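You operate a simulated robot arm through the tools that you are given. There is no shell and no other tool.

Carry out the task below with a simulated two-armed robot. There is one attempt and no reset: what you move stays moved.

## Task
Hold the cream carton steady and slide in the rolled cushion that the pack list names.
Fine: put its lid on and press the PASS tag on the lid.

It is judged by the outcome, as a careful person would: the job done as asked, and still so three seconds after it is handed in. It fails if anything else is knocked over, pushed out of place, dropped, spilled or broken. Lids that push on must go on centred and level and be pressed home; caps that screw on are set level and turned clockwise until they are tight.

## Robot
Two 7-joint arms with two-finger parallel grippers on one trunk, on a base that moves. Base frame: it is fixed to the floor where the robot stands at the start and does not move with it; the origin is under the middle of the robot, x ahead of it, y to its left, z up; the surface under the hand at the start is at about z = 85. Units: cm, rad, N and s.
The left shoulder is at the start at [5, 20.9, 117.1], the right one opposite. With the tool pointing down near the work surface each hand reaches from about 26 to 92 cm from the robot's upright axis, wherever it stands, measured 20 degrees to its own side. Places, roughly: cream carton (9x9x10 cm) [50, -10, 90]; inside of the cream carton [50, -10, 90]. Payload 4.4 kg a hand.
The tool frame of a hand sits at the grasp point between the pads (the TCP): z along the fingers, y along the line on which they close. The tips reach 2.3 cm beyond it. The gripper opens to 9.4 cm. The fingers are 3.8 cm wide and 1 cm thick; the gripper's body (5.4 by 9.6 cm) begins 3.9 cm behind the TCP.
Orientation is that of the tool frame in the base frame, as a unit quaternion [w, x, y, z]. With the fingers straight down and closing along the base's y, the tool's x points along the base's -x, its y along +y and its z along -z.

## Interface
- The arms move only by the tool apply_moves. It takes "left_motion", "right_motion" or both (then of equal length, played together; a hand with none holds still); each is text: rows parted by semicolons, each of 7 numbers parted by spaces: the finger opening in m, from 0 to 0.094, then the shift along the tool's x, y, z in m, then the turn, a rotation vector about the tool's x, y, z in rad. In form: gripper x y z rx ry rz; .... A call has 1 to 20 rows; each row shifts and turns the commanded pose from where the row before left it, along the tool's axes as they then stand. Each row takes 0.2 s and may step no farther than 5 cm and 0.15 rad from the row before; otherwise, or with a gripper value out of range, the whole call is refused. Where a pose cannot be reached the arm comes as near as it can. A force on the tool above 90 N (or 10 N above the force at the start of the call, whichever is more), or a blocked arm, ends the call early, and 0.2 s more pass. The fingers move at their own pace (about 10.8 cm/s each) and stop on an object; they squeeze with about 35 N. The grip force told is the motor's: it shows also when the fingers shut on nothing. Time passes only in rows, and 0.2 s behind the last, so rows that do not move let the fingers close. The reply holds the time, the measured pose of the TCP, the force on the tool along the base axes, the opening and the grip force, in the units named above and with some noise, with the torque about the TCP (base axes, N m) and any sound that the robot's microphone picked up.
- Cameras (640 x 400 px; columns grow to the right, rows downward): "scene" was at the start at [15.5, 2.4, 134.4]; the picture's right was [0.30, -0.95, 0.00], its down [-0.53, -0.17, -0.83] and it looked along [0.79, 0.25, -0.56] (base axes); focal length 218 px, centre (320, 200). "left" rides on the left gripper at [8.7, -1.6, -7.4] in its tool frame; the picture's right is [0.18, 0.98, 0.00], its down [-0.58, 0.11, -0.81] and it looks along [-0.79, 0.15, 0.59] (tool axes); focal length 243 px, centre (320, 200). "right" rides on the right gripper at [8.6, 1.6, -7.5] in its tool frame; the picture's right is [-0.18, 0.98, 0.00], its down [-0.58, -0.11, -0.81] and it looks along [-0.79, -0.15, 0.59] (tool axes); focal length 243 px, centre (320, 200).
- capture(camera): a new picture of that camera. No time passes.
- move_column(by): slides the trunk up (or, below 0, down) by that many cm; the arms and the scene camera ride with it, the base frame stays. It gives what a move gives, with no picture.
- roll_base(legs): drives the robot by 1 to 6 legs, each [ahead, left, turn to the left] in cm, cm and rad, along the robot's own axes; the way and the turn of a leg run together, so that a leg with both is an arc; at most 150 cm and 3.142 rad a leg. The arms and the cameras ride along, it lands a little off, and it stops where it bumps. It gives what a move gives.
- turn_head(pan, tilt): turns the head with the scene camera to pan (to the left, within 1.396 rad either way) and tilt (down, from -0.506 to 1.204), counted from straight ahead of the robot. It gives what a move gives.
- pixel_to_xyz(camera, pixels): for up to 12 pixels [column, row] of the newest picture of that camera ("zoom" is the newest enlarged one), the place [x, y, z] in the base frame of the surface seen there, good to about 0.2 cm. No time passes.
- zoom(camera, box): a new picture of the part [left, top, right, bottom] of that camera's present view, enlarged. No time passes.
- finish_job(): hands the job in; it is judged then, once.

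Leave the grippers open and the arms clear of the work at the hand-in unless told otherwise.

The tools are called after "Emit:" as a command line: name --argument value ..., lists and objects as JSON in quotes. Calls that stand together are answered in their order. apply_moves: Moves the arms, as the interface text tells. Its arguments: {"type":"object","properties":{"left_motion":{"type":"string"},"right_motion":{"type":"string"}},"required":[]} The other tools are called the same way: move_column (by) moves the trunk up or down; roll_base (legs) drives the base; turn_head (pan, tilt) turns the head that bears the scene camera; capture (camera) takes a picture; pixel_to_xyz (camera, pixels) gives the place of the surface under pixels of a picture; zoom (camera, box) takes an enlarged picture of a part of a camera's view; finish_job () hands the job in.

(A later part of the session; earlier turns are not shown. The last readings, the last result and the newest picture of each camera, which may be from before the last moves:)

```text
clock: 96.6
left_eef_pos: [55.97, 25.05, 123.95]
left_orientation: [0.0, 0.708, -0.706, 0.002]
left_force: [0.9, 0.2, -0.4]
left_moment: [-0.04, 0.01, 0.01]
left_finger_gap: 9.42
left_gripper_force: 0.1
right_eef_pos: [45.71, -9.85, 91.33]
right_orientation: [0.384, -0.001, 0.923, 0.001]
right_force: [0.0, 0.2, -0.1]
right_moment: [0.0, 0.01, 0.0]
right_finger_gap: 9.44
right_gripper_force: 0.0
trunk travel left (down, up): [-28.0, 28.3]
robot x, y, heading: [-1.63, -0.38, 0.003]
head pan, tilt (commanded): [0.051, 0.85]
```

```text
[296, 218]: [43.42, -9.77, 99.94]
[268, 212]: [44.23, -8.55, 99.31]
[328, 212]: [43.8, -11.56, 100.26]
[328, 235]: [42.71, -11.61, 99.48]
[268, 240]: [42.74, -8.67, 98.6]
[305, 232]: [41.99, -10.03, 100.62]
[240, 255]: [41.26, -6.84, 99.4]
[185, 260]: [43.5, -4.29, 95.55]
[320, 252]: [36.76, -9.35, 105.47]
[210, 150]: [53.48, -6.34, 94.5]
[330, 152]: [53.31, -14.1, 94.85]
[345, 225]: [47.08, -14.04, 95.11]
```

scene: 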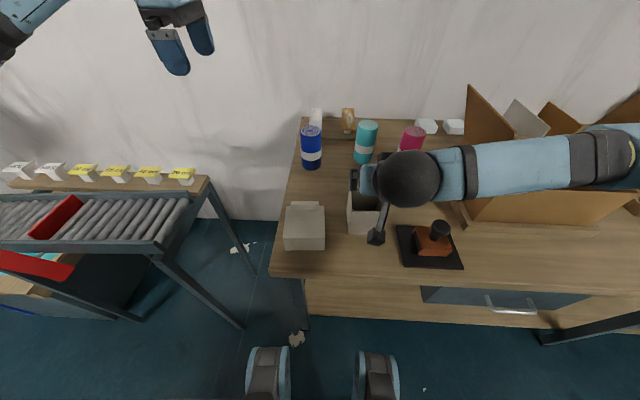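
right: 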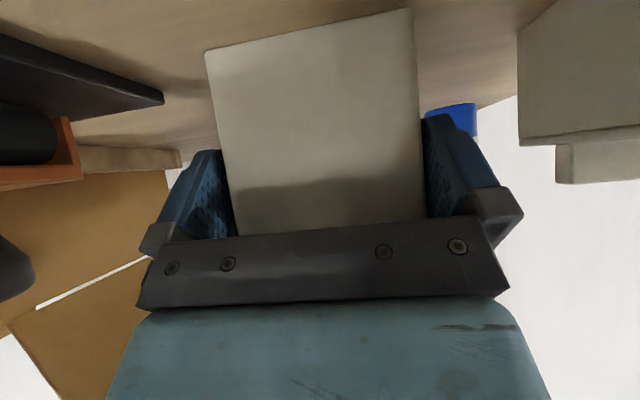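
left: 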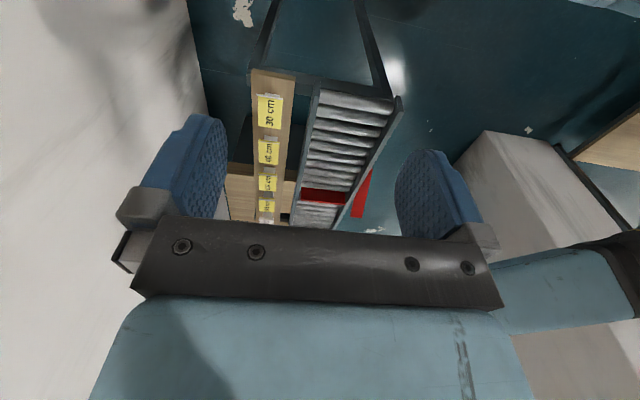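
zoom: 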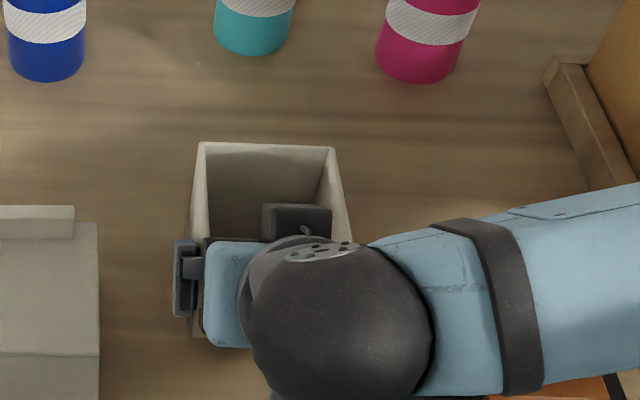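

The block stays at x ≤ 44.5, clear of the roll's path (x ≥ 46.8). I close the right fingers gently on the carton (to 8.8 cm commanded).

Emit:
apply_moves --right_motion "0.091 0 0 0 0 0 0; 0.089 0 0 0 0 0 0; 0.088 0 0 0 0 0 0; 0.088 0 0 0 0 0 0"

Emit:
capture --camera "right"

```text
clock: 97.6
left_eef_pos: [56.01, 24.99, 124.17]
left_orientation: [-0.001, 0.708, -0.706, 0.0]
left_force: [0.2, 0.1, 0.3]
left_moment: [-0.05, 0.02, 0.0]
left_finger_gap: 9.39
left_gripper_force: 0.1
right_eef_pos: [45.77, -9.9, 91.25]
right_orientation: [0.384, -0.003, 0.923, 0.001]
right_force: [0.0, 0.6, 0.5]
right_moment: [-0.01, 0.02, 0.03]
right_finger_gap: 8.83
right_gripper_force: 0.1
trunk travel left (down, up): [-28.0, 28.3]
robot x, y, heading: [-1.64, -0.51, 0.001]
head pan, tilt (commanded): [0.051, 0.85]
```

```text
taken
```

right: 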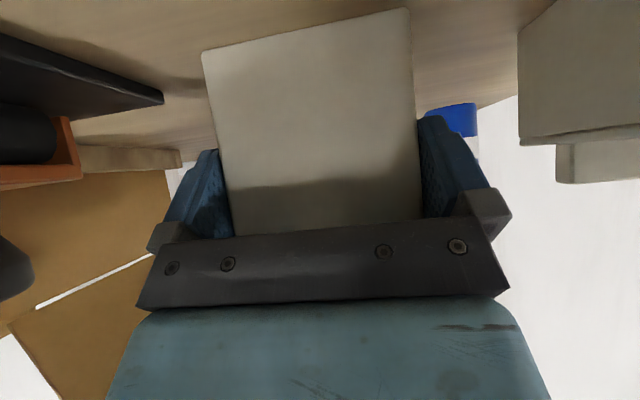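

The gap is 8.83 with no force yet, so the carton is a little narrower. I close further to a command of 8.0 cm, slowly.

Emit:
apply_moves --right_motion "0.087 0 0 0 0 0 0; 0.086 0 0 0 0 0 0; 0.085 0 0 0 0 0 0; 0.084 0 0 0 0 0 0; 0.082 0 0 0 0 0 0; 0.080 0 0 0 0 0 0; 0.080 0 0 0 0 0 0"

Emit:
capture --camera "right"

Emit:
zoom --camera "scene" --box '[330, 150, 430, 250]'

```text
clock: 99.2
left_eef_pos: [55.91, 25.18, 124.06]
left_orientation: [-0.001, 0.708, -0.706, 0.001]
left_force: [-0.4, -0.6, 0.4]
left_moment: [0.04, -0.03, -0.01]
left_finger_gap: 9.41
left_gripper_force: 0.2
right_eef_pos: [45.87, -9.93, 91.16]
right_orientation: [0.383, -0.002, 0.924, 0.001]
right_force: [1.0, -0.5, -0.2]
right_moment: [-0.05, 0.02, 0.0]
right_finger_gap: 8.79
right_gripper_force: 35.2
trunk travel left (down, up): [-28.0, 28.3]
robot x, y, heading: [-1.67, -0.57, 0.0]
head pan, tilt (commanded): [0.051, 0.85]
```

```text
taken
```

right: 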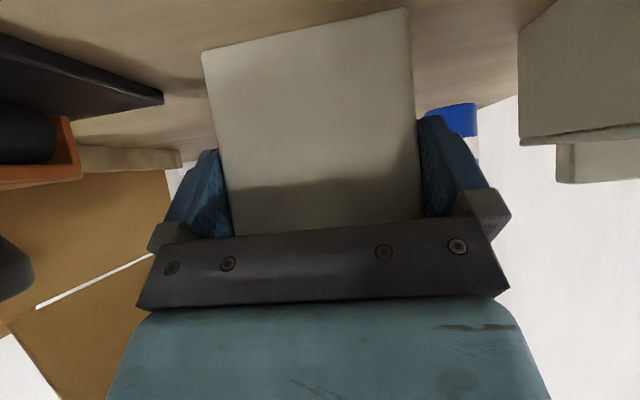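

```text
4.00 times, centred on (380, 200) of scene
```

zoom: 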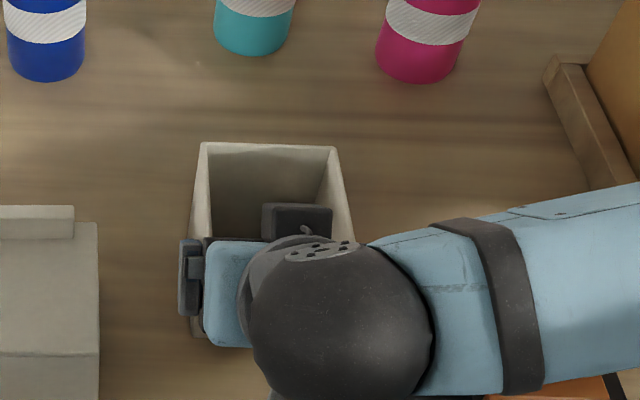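

The carton is now held: gap 8.79 cm, 35 N grip. Next, the left hand goes above the blue roll, to about (73.6, 6.25, 112).

Emit:
apply_moves --left_motion "0.094 0.0314 -0.0294 0.02 0 0 0; 0.094 0.0314 -0.0294 0.02 0 0 0; 0.094 0.0314 -0.0294 0.02 0 0 0; 0.094 0.0314 -0.0294 0.02 0 0 0; 0.094 0.0314 -0.0294 0.02 0 0 0; 0.094 0.0314 -0.0294 0.02 0 0 0; 0.094 0 0 0 0 0 0"

Emit:
capture --camera "left"

Emit:
capture --camera "scene"

```text
clock: 100.8
left_eef_pos: [73.73, 6.14, 112.15]
left_orientation: [-0.001, 0.71, -0.705, 0.001]
left_force: [-0.3, 0.4, 0.0]
left_moment: [0.01, -0.02, 0.01]
left_finger_gap: 9.39
left_gripper_force: 0.0
right_eef_pos: [45.88, -9.81, 91.29]
right_orientation: [0.385, -0.002, 0.923, 0.0]
right_force: [-0.4, 0.2, 1.3]
right_moment: [0.08, 0.0, 0.0]
right_finger_gap: 8.78
right_gripper_force: 35.1
trunk travel left (down, up): [-28.0, 28.3]
robot x, y, heading: [-1.56, -0.79, 0.005]
head pan, tilt (commanded): [0.051, 0.85]
```

```text
taken
```

left: 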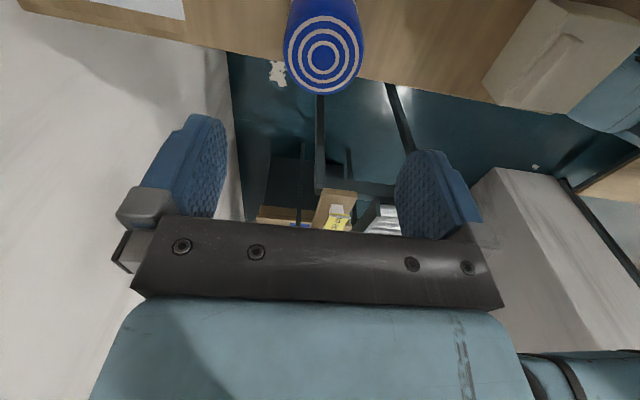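

```text
taken
```

scene: 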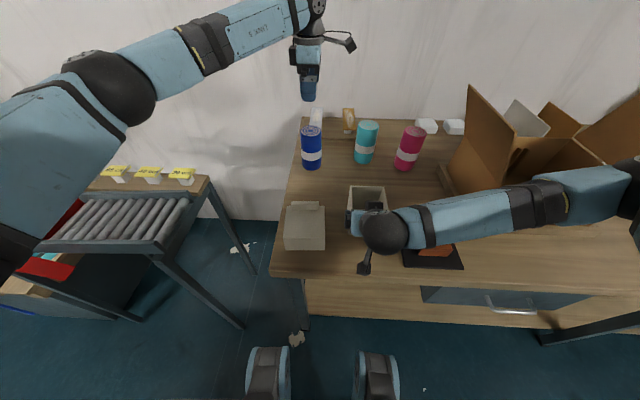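

In the left camera the roll's top is at (323,56). I measure its centre from here.

Emit:
pixel_to_xyz --camera "left" --pixels '[[323, 56], [290, 58], [357, 56], [324, 25], [323, 85]]'

Emit:
zoom --camera "left" --box '[270, 0, 380, 100]'

```text
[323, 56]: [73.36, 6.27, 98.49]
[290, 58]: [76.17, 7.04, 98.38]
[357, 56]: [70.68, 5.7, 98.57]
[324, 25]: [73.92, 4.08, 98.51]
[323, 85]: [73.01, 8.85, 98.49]
```

```text
4.00 times, centred on (325, 50) of left
```

zoom: 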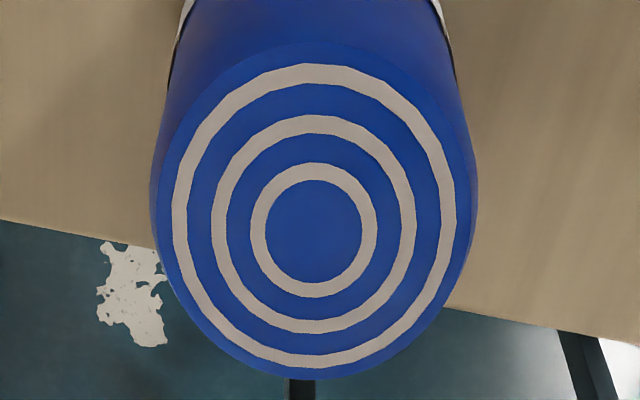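

Roll centre is (73.4, 6.4). I lower the left hand to TCP z 97.2 around its top.

Emit:
apply_moves --left_motion "0.094 -0.0025 0.003 0.037 0 0 0; 0.094 0 0 0.0375 0 0 0; 0.094 0 0 0.0375 0 0 0; 0.094 0 0 0.0375 0 0 0; 0.094 0 0 0 0 0 0"

Emit:
capture --camera "left"

Emit:
zoom --camera "scene" --box '[270, 60, 390, 180]'

```text
clock: 102.0
left_eef_pos: [73.44, 6.46, 96.98]
left_orientation: [-0.001, 0.709, -0.706, 0.001]
left_force: [0.4, -0.6, -0.7]
left_moment: [0.01, 0.01, 0.04]
left_finger_gap: 9.39
left_gripper_force: 0.1
right_eef_pos: [45.87, -9.84, 91.34]
right_orientation: [0.383, -0.002, 0.924, 0.0]
right_force: [-1.6, -0.3, 1.4]
right_moment: [-0.05, 0.0, -0.02]
right_finger_gap: 8.78
right_gripper_force: 35.0
trunk travel left (down, up): [-28.0, 28.3]
robot x, y, heading: [-1.91, 0.11, 0.002]
head pan, tilt (commanded): [0.051, 0.85]
```

```text
taken
```

left: 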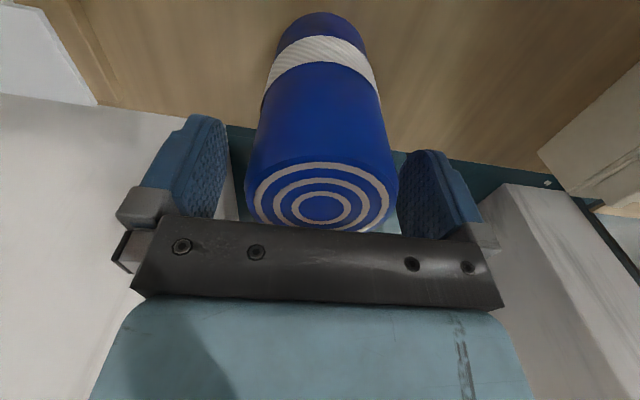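

```text
3.33 times, centred on (330, 120) of scene
```

zoom: 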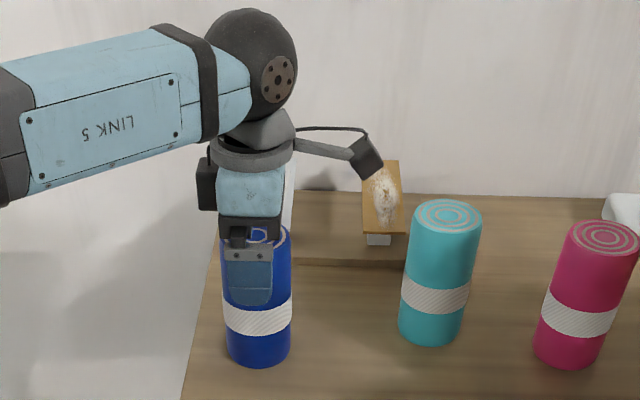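

The roll is centred between the fingers. I raise 0.4 cm (so the tips will stay above the carton rim later) and close on it.

Emit:
apply_moves --left_motion "0.094 0 0 -0.004 0 0 0; 0.08 0 0 0 0 0 0; 0.07 0 0 0 0 0 0; 0.064 0 0 0 0 0 0; 0.06 0 0 0 0 0 0; 0.055 0 0 0 0 0 0; 0.055 0 0 0 0 0 0; 0.055 0 0 0 0 0 0"

Emit:
capture --camera "left"

```text
clock: 103.8
left_eef_pos: [73.57, 6.45, 97.44]
left_orientation: [-0.001, 0.708, -0.706, 0.001]
left_force: [-0.7, 0.3, 2.7]
left_moment: [0.01, 0.28, 0.06]
left_finger_gap: 6.76
left_gripper_force: 35.5
right_eef_pos: [45.84, -9.92, 91.37]
right_orientation: [0.383, -0.002, 0.924, 0.0]
right_force: [0.5, -0.4, 0.2]
right_moment: [-0.01, 0.03, -0.02]
right_finger_gap: 8.77
right_gripper_force: 34.7
trunk travel left (down, up): [-28.0, 28.3]
robot x, y, heading: [-1.66, -0.33, 0.002]
head pan, tilt (commanded): [0.051, 0.85]
```

```text
taken
```

left: 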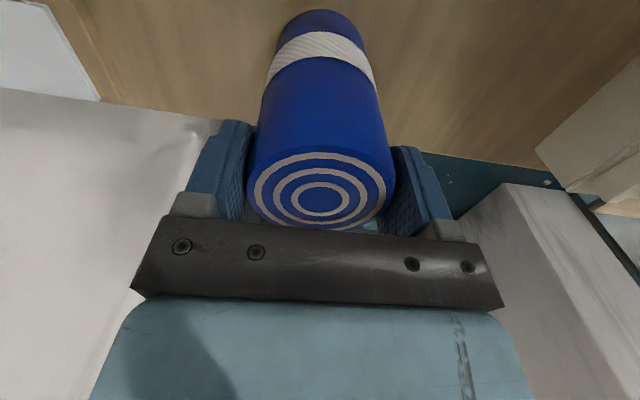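

The roll is gripped: 6.76 cm, 35 N. I lift it straight up 14 cm.

Emit:
apply_moves --left_motion "0.055 0 0 -0.02 0 0 0; 0.055 0 0 -0.04 0 0 0; 0.055 0 0 -0.04 0 0 0; 0.055 0 0 -0.04 0 0 0; 0.055 0 0 0 0 0 0"

Emit:
capture --camera "left"

Emit:
capture --camera "scene"

```text
clock: 105.0
left_eef_pos: [73.38, 6.26, 111.42]
left_orientation: [0.001, 0.708, -0.706, 0.0]
left_force: [0.1, 1.0, -4.8]
left_moment: [0.04, 0.02, 0.02]
left_finger_gap: 6.72
left_gripper_force: 35.6
right_eef_pos: [45.75, -9.83, 91.33]
right_orientation: [0.385, -0.002, 0.923, 0.001]
right_force: [-2.1, -0.6, 3.3]
right_moment: [-0.12, -0.11, -0.07]
right_finger_gap: 8.78
right_gripper_force: 35.1
trunk travel left (down, up): [-28.0, 28.3]
robot x, y, heading: [-1.69, -0.5, 0.007]
head pan, tilt (commanded): [0.051, 0.85]
```

```text
taken
```

left: 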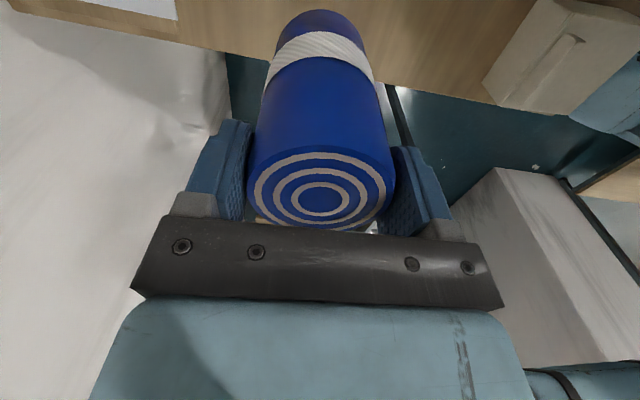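

```text
taken
```

scene: 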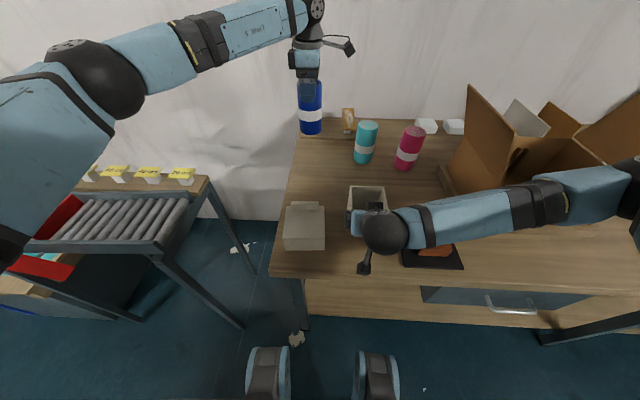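

The roll is held upright. I carry it over to above the carton, at (49.9, −9.9, 112), in small steps.

Emit:
apply_moves --left_motion "0.055 0.0231 0.0336 -0.0007 0 0 0; 0.055 0.0231 0.0336 -0.0007 0 0 0; 0.055 0.0231 0.0336 -0.0007 0 0 0; 0.055 0.0231 0.0336 -0.0007 0 0 0; 0.055 0.0231 0.0336 -0.0007 0 0 0; 0.055 0.0231 0.0336 -0.0007 0 0 0; 0.055 0.0231 0.0336 -0.0007 0 0 0; 0.055 0 0 0 0 0 0; 0.055 0 0 0 0 0 0"

Emit:
capture --camera "left"

Emit:
capture --camera "scene"

Emit:
capture --camera "right"

```text
clock: 107.0
left_eef_pos: [49.94, -9.84, 111.82]
left_orientation: [-0.001, 0.709, -0.705, 0.0]
left_force: [-0.3, 0.0, -4.0]
left_moment: [-0.01, -0.01, 0.0]
left_finger_gap: 6.76
left_gripper_force: 35.1
right_eef_pos: [45.89, -10.05, 91.36]
right_orientation: [0.383, -0.002, 0.924, 0.001]
right_force: [-1.2, -2.0, 3.4]
right_moment: [-0.09, -0.03, -0.02]
right_finger_gap: 8.79
right_gripper_force: 35.0
trunk travel left (down, up): [-28.0, 28.3]
robot x, y, heading: [-1.86, -0.11, 0.006]
head pan, tilt (commanded): [0.051, 0.85]
```

```text
taken
```

left: 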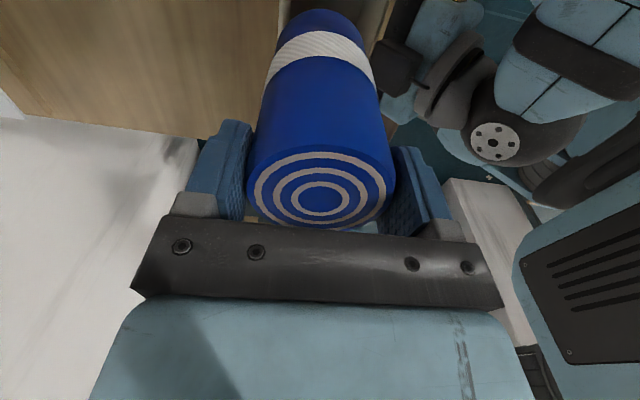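

```text
taken
```

scene: 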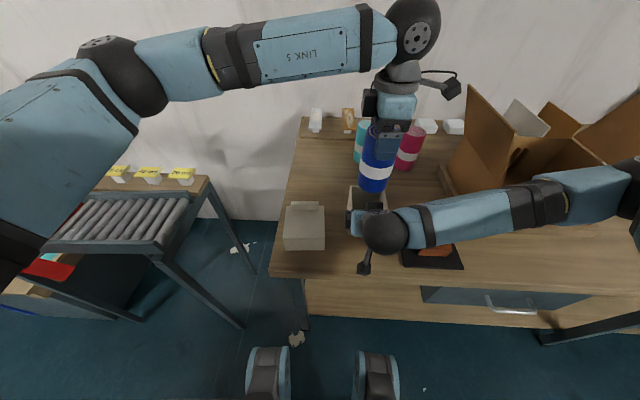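

```text
taken
```

right: 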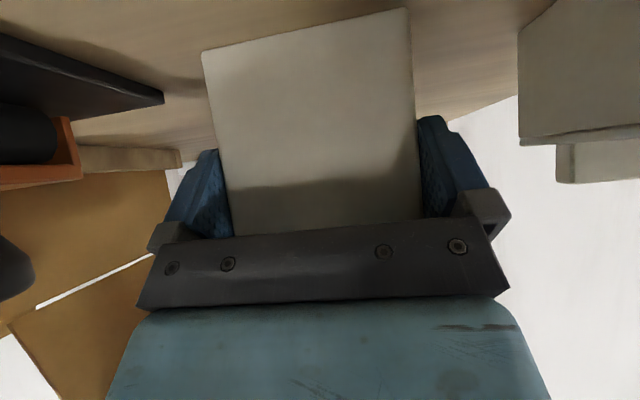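

The roll is above the carton. I lower 3.5 cm so its bottom is just above the rim, and check.

Emit:
apply_moves --left_motion "0.055 0 0 0.0175 0 0 0; 0.055 0 0 0.0175 0 0 0; 0.055 0 0 0 0 0 0"

Emit:
zoom --camera "scene" --box '[320, 100, 460, 260]'

Emit:
zoom --camera "left" --box '[220, 0, 480, 160]'

```text
clock: 107.8
left_eef_pos: [50.1, -9.69, 108.43]
left_orientation: [-0.001, 0.708, -0.706, 0.001]
left_force: [0.1, -0.5, -3.5]
left_moment: [-0.01, -0.01, 0.01]
left_finger_gap: 6.75
left_gripper_force: 35.1
right_eef_pos: [45.83, -9.95, 91.23]
right_orientation: [0.384, -0.002, 0.924, 0.001]
right_force: [-0.7, 0.2, 4.1]
right_moment: [-0.14, 0.05, -0.01]
right_finger_gap: 8.76
right_gripper_force: 35.0
trunk travel left (down, up): [-28.0, 28.3]
robot x, y, heading: [-1.53, 0.04, 0.005]
head pan, tilt (commanded): [0.051, 0.85]
```

```text
2.50 times, centred on (390, 180) of scene
```

zoom: 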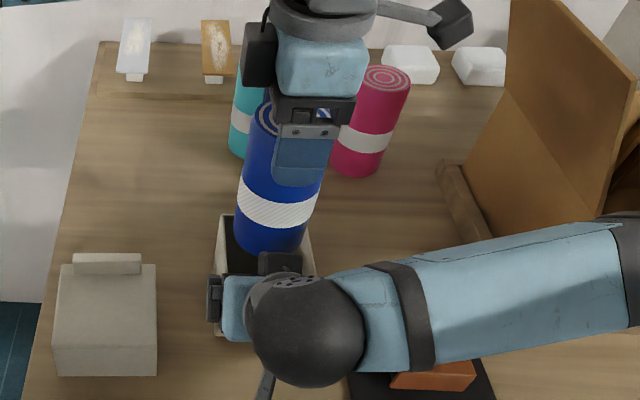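

```text
2.46 times, centred on (350, 80) of left
```

zoom: 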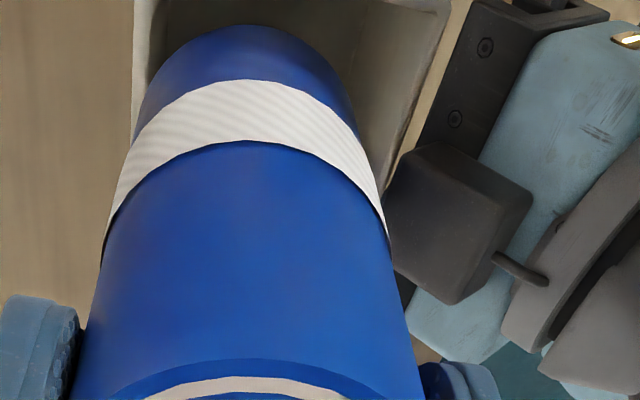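

In the left camera the roll looks nearer to the far wall (image left) than the near wall. I measure the rim edges and the roll in this zoom picture.

Emit:
pixel_to_xyz --camera "zoom" --pixels '[[140, 20], [137, 60], [445, 20], [425, 70], [405, 120], [160, 20], [155, 40], [190, 50], [330, 70], [150, 100], [352, 110], [250, 60]]'

Emit:
capture --camera "left"

```text
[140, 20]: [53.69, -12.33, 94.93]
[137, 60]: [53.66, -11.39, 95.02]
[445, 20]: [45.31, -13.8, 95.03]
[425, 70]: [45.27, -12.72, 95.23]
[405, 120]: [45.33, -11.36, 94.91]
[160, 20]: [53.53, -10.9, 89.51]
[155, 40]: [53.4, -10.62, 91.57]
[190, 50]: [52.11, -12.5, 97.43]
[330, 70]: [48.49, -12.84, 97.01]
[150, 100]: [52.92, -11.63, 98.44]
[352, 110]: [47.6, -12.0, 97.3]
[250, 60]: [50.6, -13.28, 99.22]
```

```text
taken
```

left: 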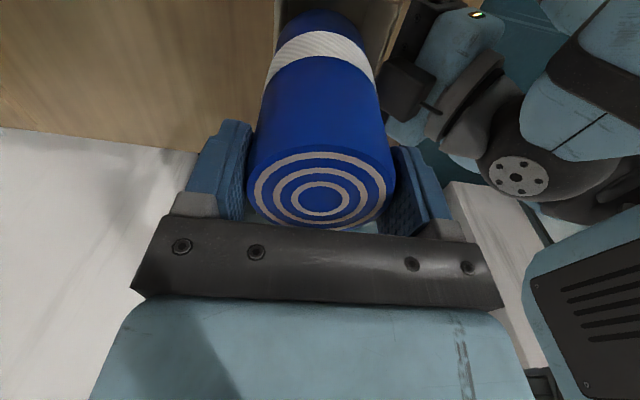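

Rim centre is x≈49.5, roll centre x≈50.2, so I shift the roll −0.5 cm in x and −0.2 in y, then lower 5 cm into the carton.

Emit:
apply_moves --left_motion "0.055 0.002 0.005 0 0 0 0; 0.055 0 0 0 0 0 0; 0.055 0 0 0.015 0 0 0; 0.055 0 0 0.015 0 0 0; 0.055 0 0 0.02 0 0 0; 0.055 0 0 0 0 0 0"

Emit:
capture --camera "left"

Emit:
zoom --camera "scene" --box '[320, 100, 460, 260]'

```text
clock: 109.2
left_eef_pos: [49.38, -9.98, 103.44]
left_orientation: [-0.001, 0.708, -0.706, 0.001]
left_force: [0.3, 0.4, -4.0]
left_moment: [0.02, 0.0, -0.01]
left_finger_gap: 6.73
left_gripper_force: 35.0
right_eef_pos: [45.83, -9.93, 91.46]
right_orientation: [0.383, -0.002, 0.924, 0.001]
right_force: [-1.5, -0.7, 2.6]
right_moment: [-0.11, 0.05, -0.02]
right_finger_gap: 8.78
right_gripper_force: 35.4
trunk travel left (down, up): [-28.0, 28.3]
robot x, y, heading: [-1.59, -0.21, 0.004]
head pan, tilt (commanded): [0.051, 0.85]
```

```text
taken
```

left: 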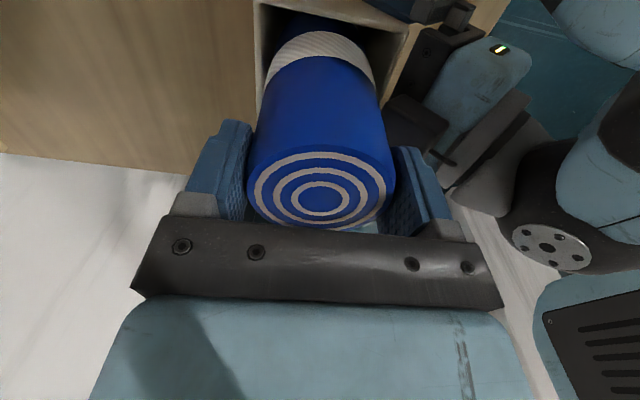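

```text
2.50 times, centred on (390, 180) of scene
```

zoom: 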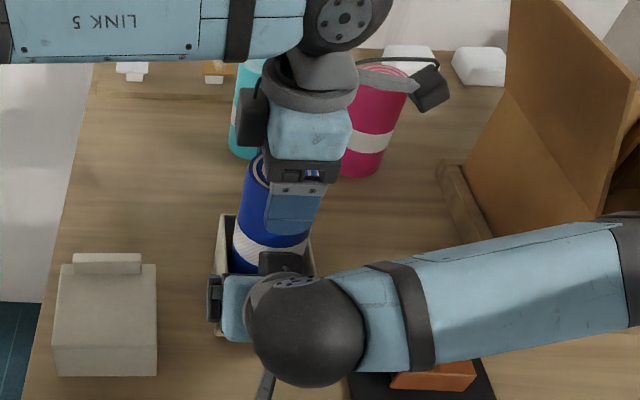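

The roll is about 4 cm inside with no force change. Before going down further I measure the right gripper's dark block relative to the left near finger in the left picture.

Emit:
pixel_to_xyz --camera "left" --pixels '[[392, 105], [405, 100], [392, 125], [420, 150], [440, 130], [410, 60], [430, 45], [420, 190], [440, 215], [400, 170], [445, 235]]'

Emit:
zoom --camera "left" --box '[340, 0, 540, 250]'

```text
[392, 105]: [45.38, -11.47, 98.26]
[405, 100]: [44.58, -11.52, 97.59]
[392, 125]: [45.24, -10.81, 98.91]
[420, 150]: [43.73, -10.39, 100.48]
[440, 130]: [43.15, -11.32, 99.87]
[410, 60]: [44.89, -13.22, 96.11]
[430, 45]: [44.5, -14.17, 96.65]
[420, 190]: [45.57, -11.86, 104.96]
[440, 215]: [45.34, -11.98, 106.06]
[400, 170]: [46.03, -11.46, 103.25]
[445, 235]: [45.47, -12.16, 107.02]
```

```text
1.60 times, centred on (440, 125) of left
```

zoom: 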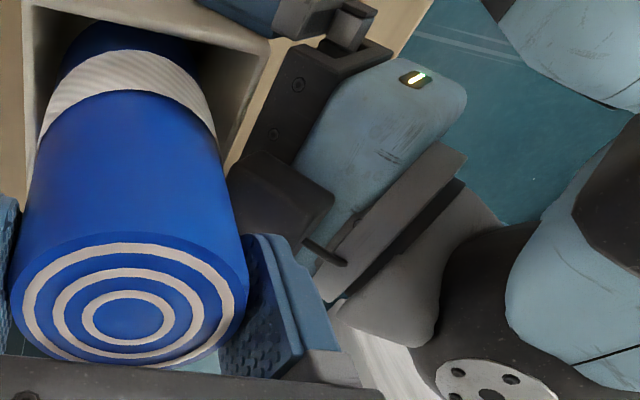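

The block reaches x≈45.3 at z≈98.9, which would touch the left near finger (outer face x≈45.0) further down. So, with the roll hanging still, I open the right hand a little, move it 1.0 cm back and 1.2 cm lower, and grip the carton again.

Emit:
apply_moves --right_motion "0.090 0 0 0 0 0 0; 0.092 0 0 0 0 0 0; 0.092 0 0 0 0 0 0; 0.092 0.0052 0 0.0005 0 0 0; 0.092 0.0052 0 0.0005 0 0 0; 0.092 0.0052 0 0.0004 0 0 0; 0.092 0 0 0 0 0 0; 0.090 0 0 0 0 0 0; 0.088 0 0 0 0 0 0; 0.086 0 0 0 0 0 0; 0.083 0 0 0 0 0 0; 0.080 0 0 0 0 0 0; 0.080 0 0 0 0 0 0"

Emit:
capture --camera "left"

Emit:
capture --camera "right"

```text
clock: 112.0
left_eef_pos: [49.49, -10.01, 103.54]
left_orientation: [-0.001, 0.709, -0.705, 0.001]
left_force: [0.0, -0.6, -4.4]
left_moment: [0.04, -0.01, -0.02]
left_finger_gap: 6.74
left_gripper_force: 34.9
right_eef_pos: [44.98, -9.89, 90.17]
right_orientation: [0.384, -0.001, 0.923, 0.0]
right_force: [1.0, -0.3, 0.2]
right_moment: [0.01, 0.0, 0.0]
right_finger_gap: 8.78
right_gripper_force: 35.3
trunk travel left (down, up): [-28.0, 28.3]
robot x, y, heading: [-1.68, -0.0, 0.004]
head pan, tilt (commanded): [0.051, 0.85]
```

```text
taken
```

left: 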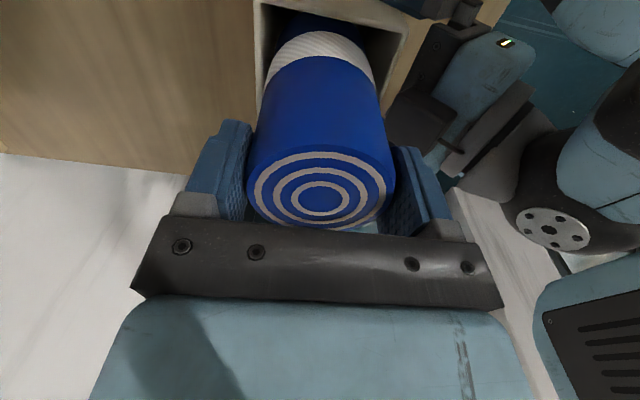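

```text
taken
```

right: 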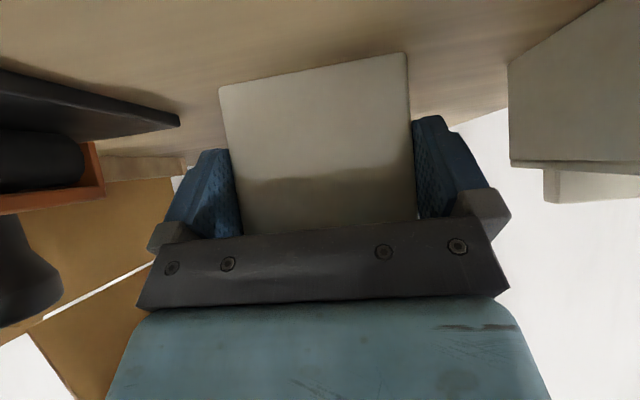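

The carton is regripped (8.78 cm, 35 N). I re-measure the block, rim and roll in the left picture.

Emit:
pixel_to_xyz --camera "left" --pixels '[[392, 120], [395, 130], [410, 145], [400, 105], [258, 40], [262, 90], [405, 40], [390, 80], [272, 70], [370, 70], [325, 28]]'

Emit:
zoom --camera "left" --box '[240, 0, 440, 130]'

```text
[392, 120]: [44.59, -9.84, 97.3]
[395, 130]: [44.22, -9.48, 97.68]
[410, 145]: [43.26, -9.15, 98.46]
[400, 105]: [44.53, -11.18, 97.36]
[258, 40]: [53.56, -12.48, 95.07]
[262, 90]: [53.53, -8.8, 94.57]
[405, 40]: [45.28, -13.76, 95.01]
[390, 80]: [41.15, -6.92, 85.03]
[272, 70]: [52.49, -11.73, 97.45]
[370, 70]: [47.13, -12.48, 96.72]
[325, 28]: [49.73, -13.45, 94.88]
```

```text
3.08 times, centred on (340, 65) of left
```

zoom: 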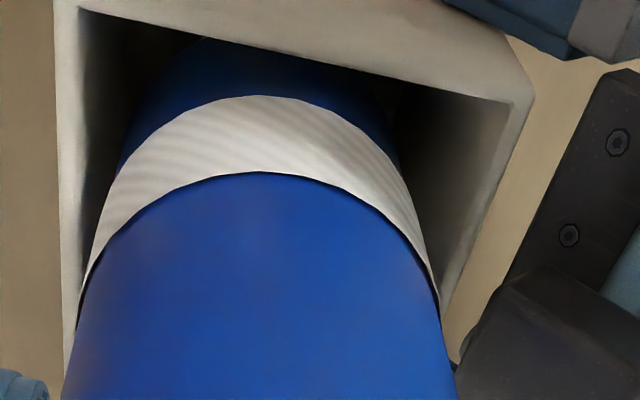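

Clearances: the block's max x is 44.6, near finger's outer face about 45.1; roll margins in the carton about 0.4 far and 0.8 near. I shift +0.15 cm in x and lower 5 cm.

Emit:
apply_moves --left_motion "0.055 0 -0.0015 0 0 0 0; 0.055 0 0 0.0125 0 0 0; 0.055 0 0 0.0125 0 0 0; 0.055 0 0 0.0125 0 0 0; 0.055 0 0 0.0125 0 0 0; 0.055 0 0 0 0 0 0"

Emit:
capture --camera "left"

Emit:
zoom --camera "scene" --box '[320, 100, 460, 260]'

```text
clock: 113.4
left_eef_pos: [49.72, -9.99, 98.66]
left_orientation: [0.0, 0.708, -0.706, 0.0]
left_force: [-0.8, 0.4, -3.8]
left_moment: [-0.01, 0.01, -0.01]
left_finger_gap: 6.75
left_gripper_force: 35.1
right_eef_pos: [44.96, -9.94, 90.07]
right_orientation: [0.383, -0.002, 0.924, 0.0]
right_force: [-0.1, 0.1, 0.0]
right_moment: [0.0, -0.01, 0.02]
right_finger_gap: 8.77
right_gripper_force: 35.1
trunk travel left (down, up): [-28.0, 28.3]
robot x, y, heading: [-1.74, -0.18, -0.002]
head pan, tilt (commanded): [0.051, 0.85]
```

```text
taken
```

left: 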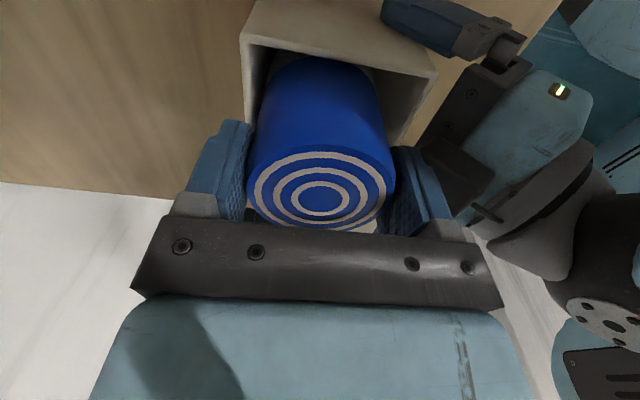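

```text
2.50 times, centred on (390, 180) of scene
```

zoom: 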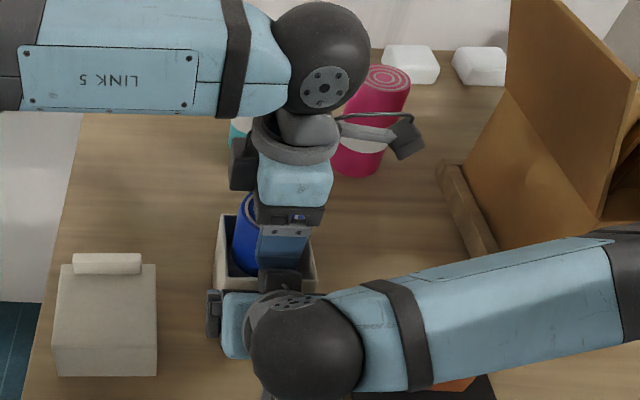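

Forces are unchanged, with the roll's bottom at about z 86.2. I lower in small 0.2 cm steps until it touches the carton floor.

Emit:
apply_moves --left_motion "0.055 0 0 0.002 0 0 0; 0.055 0 0 0.002 0 0 0; 0.055 0 0 0.002 0 0 0; 0.055 0 0 0 0 0 0"

```text
clock: 114.4
left_eef_pos: [49.67, -9.98, 98.18]
left_orientation: [0.0, 0.709, -0.705, 0.002]
left_force: [-2.2, 3.3, 19.0]
left_moment: [0.4, 0.55, -0.01]
left_finger_gap: 6.73
left_gripper_force: 34.9
right_eef_pos: [44.86, -10.06, 90.01]
right_orientation: [0.383, -0.002, 0.924, 0.0]
right_force: [6.3, -0.7, -11.2]
right_moment: [0.36, -0.08, -0.17]
right_finger_gap: 8.77
right_gripper_force: 35.2
trunk travel left (down, up): [-28.0, 28.3]
robot x, y, heading: [-1.55, -0.27, 0.003]
head pan, tilt (commanded): [0.051, 0.85]
```

The roll touches the floor of the carton (left force z now +19 N). I ease up 0.1 cm, open the left fingers only to 7.3 cm (limited room near the block), and then rise.

Emit:
apply_moves --left_motion "0.055 0 0 -0.001 0 0 0; 0.062 0 0 0 0 0 0; 0.066 0 0 0 0 0 0; 0.069 0 0 0 0 0 0; 0.072 0 0 0 0 0 0; 0.073 0 0 0 0 0 0; 0.073 0 0 0 0 0 0"

Emit:
capture --camera "left"

```text
clock: 116.0
left_eef_pos: [49.72, -9.98, 98.05]
left_orientation: [0.0, 0.708, -0.706, 0.0]
left_force: [1.2, -0.4, -1.2]
left_moment: [-0.01, -0.05, 0.01]
left_finger_gap: 7.27
left_gripper_force: 0.2
right_eef_pos: [44.81, -10.0, 90.06]
right_orientation: [0.383, -0.002, 0.924, 0.001]
right_force: [-0.6, -0.7, -4.2]
right_moment: [-0.05, 0.15, 0.02]
right_finger_gap: 8.78
right_gripper_force: 34.8
trunk travel left (down, up): [-28.0, 28.3]
robot x, y, heading: [-1.79, -0.07, 0.005]
head pan, tilt (commanded): [0.051, 0.85]
```

```text
taken
```

left: 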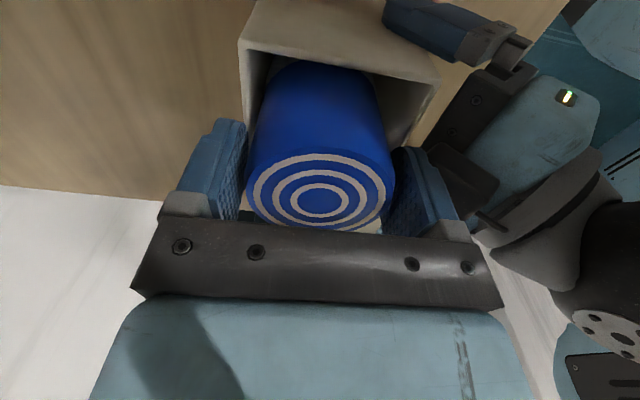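

The roll is released and stands in the carton. I raise the left hand straight up to about z 113.

Emit:
apply_moves --left_motion "0.073 0 0 -0.01 0 0 0; 0.073 0 0 -0.02 0 0 0; 0.073 0 0 -0.04 0 0 0; 0.073 0 0 -0.04 0 0 0; 0.073 0 0 -0.04 0 0 0; 0.073 0 0 0 0 0 0"

Emit:
capture --camera "left"

Emit:
capture --camera "scene"

```text
clock: 117.4
left_eef_pos: [49.54, -9.96, 113.09]
left_orientation: [-0.001, 0.708, -0.706, 0.0]
left_force: [0.6, -0.4, -0.5]
left_moment: [0.02, 0.01, -0.01]
left_finger_gap: 7.3
left_gripper_force: 0.0
right_eef_pos: [44.9, -9.94, 90.13]
right_orientation: [0.384, -0.001, 0.923, 0.001]
right_force: [-0.1, 0.0, -4.4]
right_moment: [-0.04, 0.17, -0.01]
right_finger_gap: 8.79
right_gripper_force: 35.1
trunk travel left (down, up): [-28.0, 28.3]
robot x, y, heading: [-1.76, -0.3, 0.003]
head pan, tilt (commanded): [0.051, 0.85]
```

```text
taken
```

left: 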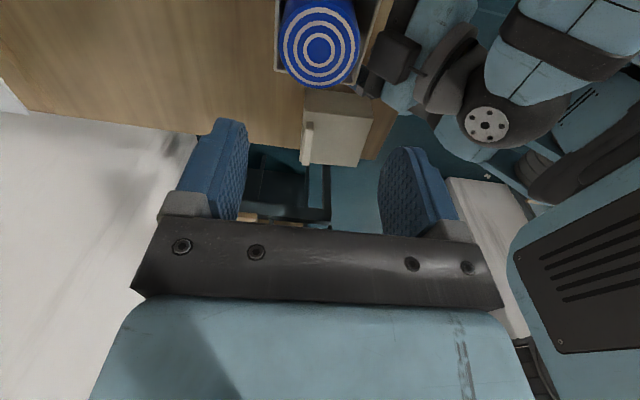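

```text
taken
```

scene: 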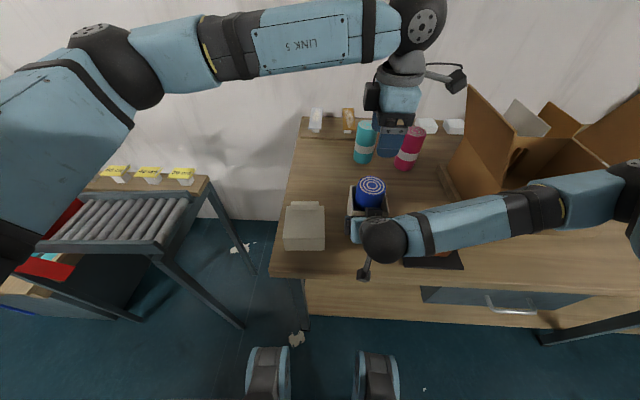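

The roll is in the carton, standing up. Now the right hand lets go: open to 9.4, then back out along its own axis 6 cm, then up.

Emit:
apply_moves --right_motion "0.086 0 0 0 0 0 0; 0.089 0 0 0 0 0 0; 0.092 0 0 0 0 0 0; 0.094 0 0 0 0 0 0; 0.094 0 0 0 0 0 0; 0.094 0 0 -0.02 0 0 0; 0.094 0 0 -0.03 0 0 0; 0.094 0 0 -0.03 0 0 0; 0.094 0 0 0 0 0 0"

Emit:
capture --camera "scene"

Emit:
capture --camera "right"

```text
clock: 119.4
left_eef_pos: [49.62, -10.02, 113.09]
left_orientation: [-0.001, 0.708, -0.706, 0.001]
left_force: [0.3, 0.4, -0.2]
left_moment: [0.0, 0.01, 0.01]
left_finger_gap: 7.32
left_gripper_force: 0.1
right_eef_pos: [39.22, -9.96, 95.73]
right_orientation: [0.384, -0.002, 0.923, 0.001]
right_force: [-0.1, 0.5, 0.1]
right_moment: [-0.01, 0.0, 0.0]
right_finger_gap: 9.38
right_gripper_force: 0.2
trunk travel left (down, up): [-28.0, 28.3]
robot x, y, heading: [-1.89, -0.32, 0.004]
head pan, tilt (commanded): [0.051, 0.85]
```

```text
taken
```

scene: 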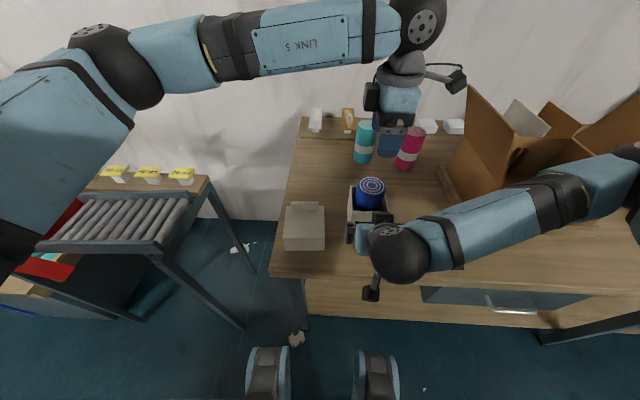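

```text
taken
```

right: 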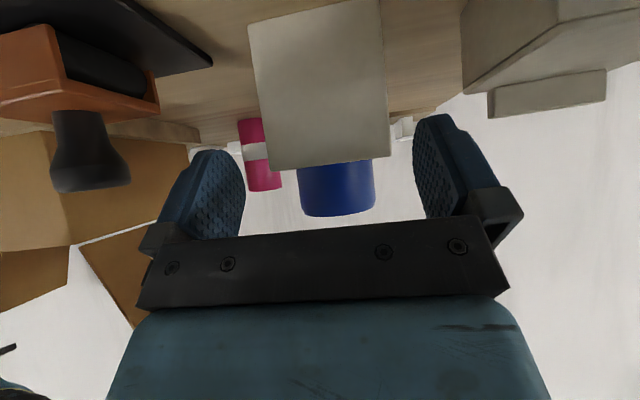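

The carton stands free with the roll sticking out above its rim. I move the left hand aside to the left (y≈20) and then raise the right hand out of the way.

Emit:
apply_moves --left_motion "0.073 -0.045 0 0 0 0 0; 0.073 -0.045 0 0 0 0 0; 0.073 -0.045 0 0 0 0 0; 0.073 -0.045 0 0 0 0 0; 0.073 -0.045 0 0 0 0 0; 0.073 -0.045 0 0 0 0 0; 0.073 -0.045 0 0 0 0 0; 0.073 0 0 0 0 0 0; 0.073 0 0 0 0 0 0; 0.073 0 0 0 0 0 0; 0.073 0 0 0 0 0 0; 0.073 0 0 0 0 0 0" --right_motion "0.094 0 0 0 0 0 0; 0.094 0 0 0 0 0 0; 0.094 0 0 0 0 0 0; 0.094 -0.034 0 -0.034 0 0 0; 0.094 -0.034 0 -0.034 0 0 0; 0.094 -0.034 0 -0.034 0 0 0; 0.094 -0.034 0 -0.034 0 0 0; 0.094 0 -0.04 0 0 0 0; 0.094 0 -0.04 0 0 0 0; 0.094 0 -0.04 0 0 0 0; 0.094 0 -0.03 0 0 0 0; 0.094 0 0 0 0 0 0"

Emit:
capture --camera "scene"

Emit:
zoom --camera "scene" --box '[276, 160, 416, 255]'

```text
clock: 122.0
left_eef_pos: [49.59, 21.81, 112.93]
left_orientation: [0.0, 0.709, -0.705, 0.001]
left_force: [0.1, 0.1, 0.5]
left_moment: [0.05, -0.01, -0.01]
left_finger_gap: 7.3
left_gripper_force: 0.1
right_eef_pos: [42.7, -23.52, 116.25]
right_orientation: [0.384, -0.002, 0.924, 0.001]
right_force: [-0.2, 0.7, 0.1]
right_moment: [-0.02, 0.0, 0.01]
right_finger_gap: 9.4
right_gripper_force: 0.0
right hand out of reach, approached as far as the arm can: row 9, 10, 11
trunk travel left (down, up): [-28.0, 28.3]
robot x, y, heading: [-1.46, -0.5, 0.005]
head pan, tilt (commanded): [0.051, 0.85]
```

```text
taken
```

scene: 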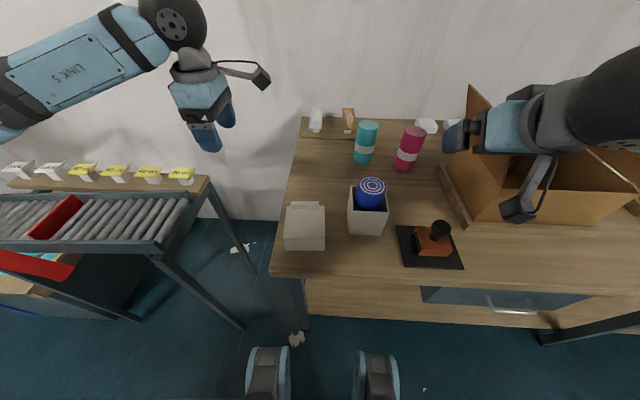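

```text
4.21 times, centred on (346, 208) of scene
```

zoom: 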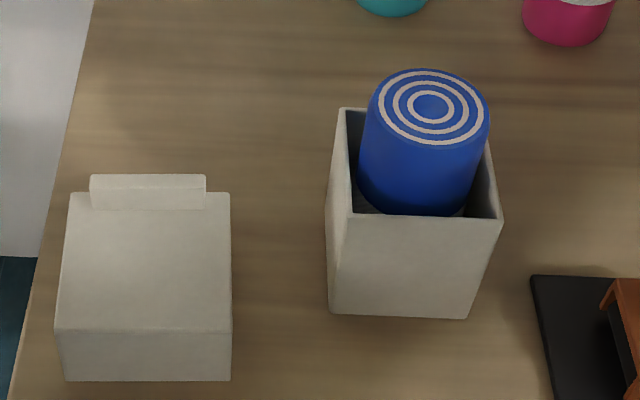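

Good view: the carton with the roll, and the lid. I measure carton rim corners, roll top, and lid/tab corners in this zoom.

Emit:
pixel_to_xyz --camera "zoom" --pixels '[[341, 112], [355, 216], [500, 220], [488, 150], [346, 160], [430, 218], [331, 312], [467, 316], [432, 107], [372, 105], [488, 108], [430, 144]]'

Emit:
pixel_to_xyz --camera "zoom" --pixels '[[92, 178], [203, 178], [94, 205], [203, 206], [148, 178], [148, 195], [148, 206], [58, 326], [229, 326], [227, 196], [73, 197], [148, 330]]'

```text
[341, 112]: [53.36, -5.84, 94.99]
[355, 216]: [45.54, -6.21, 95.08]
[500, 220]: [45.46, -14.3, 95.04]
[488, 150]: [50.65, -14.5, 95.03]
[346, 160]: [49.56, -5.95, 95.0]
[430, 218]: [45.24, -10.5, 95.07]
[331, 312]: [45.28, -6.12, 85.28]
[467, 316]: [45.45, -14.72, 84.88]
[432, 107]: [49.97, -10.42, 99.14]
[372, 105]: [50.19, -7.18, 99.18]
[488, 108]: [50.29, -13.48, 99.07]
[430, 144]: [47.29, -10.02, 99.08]
```

```text
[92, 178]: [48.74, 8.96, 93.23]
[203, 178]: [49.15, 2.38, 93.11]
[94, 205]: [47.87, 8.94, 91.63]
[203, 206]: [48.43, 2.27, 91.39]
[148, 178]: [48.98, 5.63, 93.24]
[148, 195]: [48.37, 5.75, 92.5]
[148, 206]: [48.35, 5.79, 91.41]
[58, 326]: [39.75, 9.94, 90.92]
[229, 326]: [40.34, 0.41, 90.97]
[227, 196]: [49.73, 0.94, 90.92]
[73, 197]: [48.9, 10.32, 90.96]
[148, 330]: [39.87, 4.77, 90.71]
```

Carton centre ≈ (49.4, −10.2), roll top z 99.1. Lid centre (44.7, 5.4), turned ≈ +0.066 rad, tab centre ≈ (48.9, 5.7), tab top z 93.2. I bring the left hand above the tab with a 3 cm opening, turning −0.06 about its z to line up.

Emit:
apply_moves --left_motion "0.05 0.035 0.0014 0.02 0 0 -0.03; 0.03 0.035 0.0014 0.025 0 0 -0.03; 0.03 0.035 0.0014 0.03 0 0 0; 0.03 0.035 0.0014 0.03 0 0 0; 0.03 0.021 0.001 0.025 0 0 0; 0.03 0 0 0 0 0 0"

Emit:
capture --camera "left"

Emit:
zoom --camera "scene" --box '[270, 120, 410, 260]'

```text
clock: 123.4
left_eef_pos: [49.54, 5.53, 99.98]
left_orientation: [0.0, 0.73, -0.684, 0.0]
left_force: [0.0, -0.5, 0.0]
left_moment: [0.0, -0.01, 0.0]
left_finger_gap: 2.99
left_gripper_force: 0.0
right_eef_pos: [42.72, -23.87, 116.23]
right_orientation: [0.383, -0.002, 0.924, 0.001]
right_force: [-0.5, 0.1, -0.2]
right_moment: [0.01, 0.0, 0.02]
right_finger_gap: 9.43
right_gripper_force: 0.0
trunk travel left (down, up): [-28.0, 28.3]
robot x, y, heading: [-1.64, -0.3, 0.003]
head pan, tilt (commanded): [0.051, 0.85]
```

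```text
taken
```

left: 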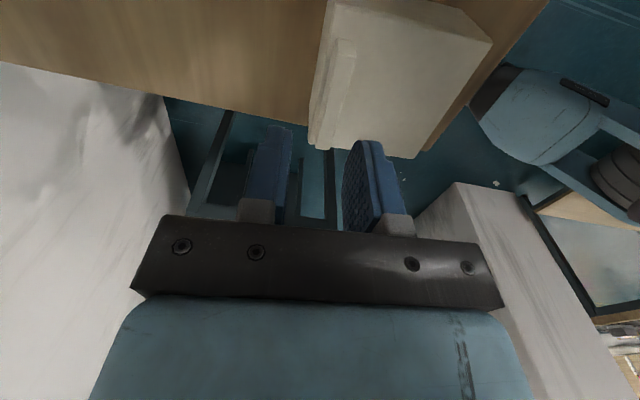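

```text
2.86 times, centred on (340, 190) of scene
```

zoom: 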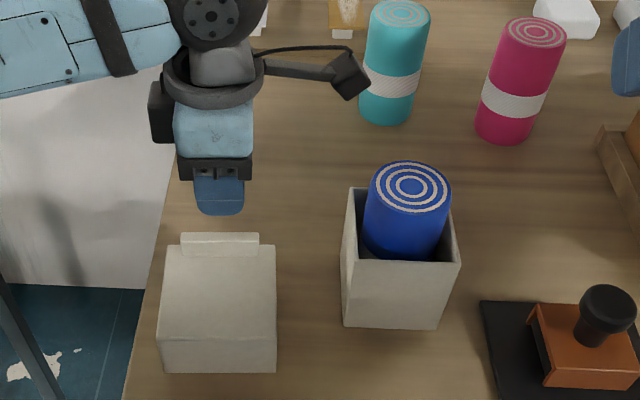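

Yaw now matches (+0.065). The TCP is at x 49.5 while the tab is near 48.9. I zoom the left camera to measure the tab relative to the hand.

Emit:
zoom --camera "left" --box '[260, 0, 440, 200]'

```text
2.00 times, centred on (350, 100) of left
```

zoom: 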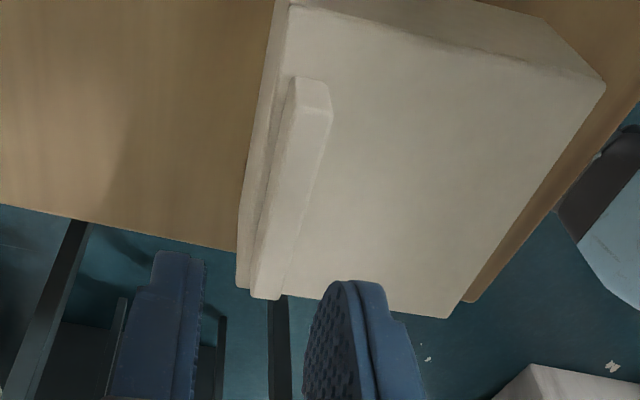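

Emit:
pixel_to_xyz --camera "zoom" --pixels '[[298, 82], [325, 85], [330, 115], [300, 110], [290, 200], [268, 200], [255, 290], [280, 295], [265, 280], [292, 30], [600, 85], [448, 315]]'

```text
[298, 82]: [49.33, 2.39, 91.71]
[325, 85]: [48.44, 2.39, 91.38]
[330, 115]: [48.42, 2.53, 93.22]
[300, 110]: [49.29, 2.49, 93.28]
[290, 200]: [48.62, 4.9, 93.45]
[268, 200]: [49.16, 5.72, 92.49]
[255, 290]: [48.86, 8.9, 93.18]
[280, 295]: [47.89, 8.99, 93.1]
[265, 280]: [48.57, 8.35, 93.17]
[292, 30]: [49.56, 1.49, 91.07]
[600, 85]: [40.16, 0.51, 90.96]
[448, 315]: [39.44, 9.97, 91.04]
```

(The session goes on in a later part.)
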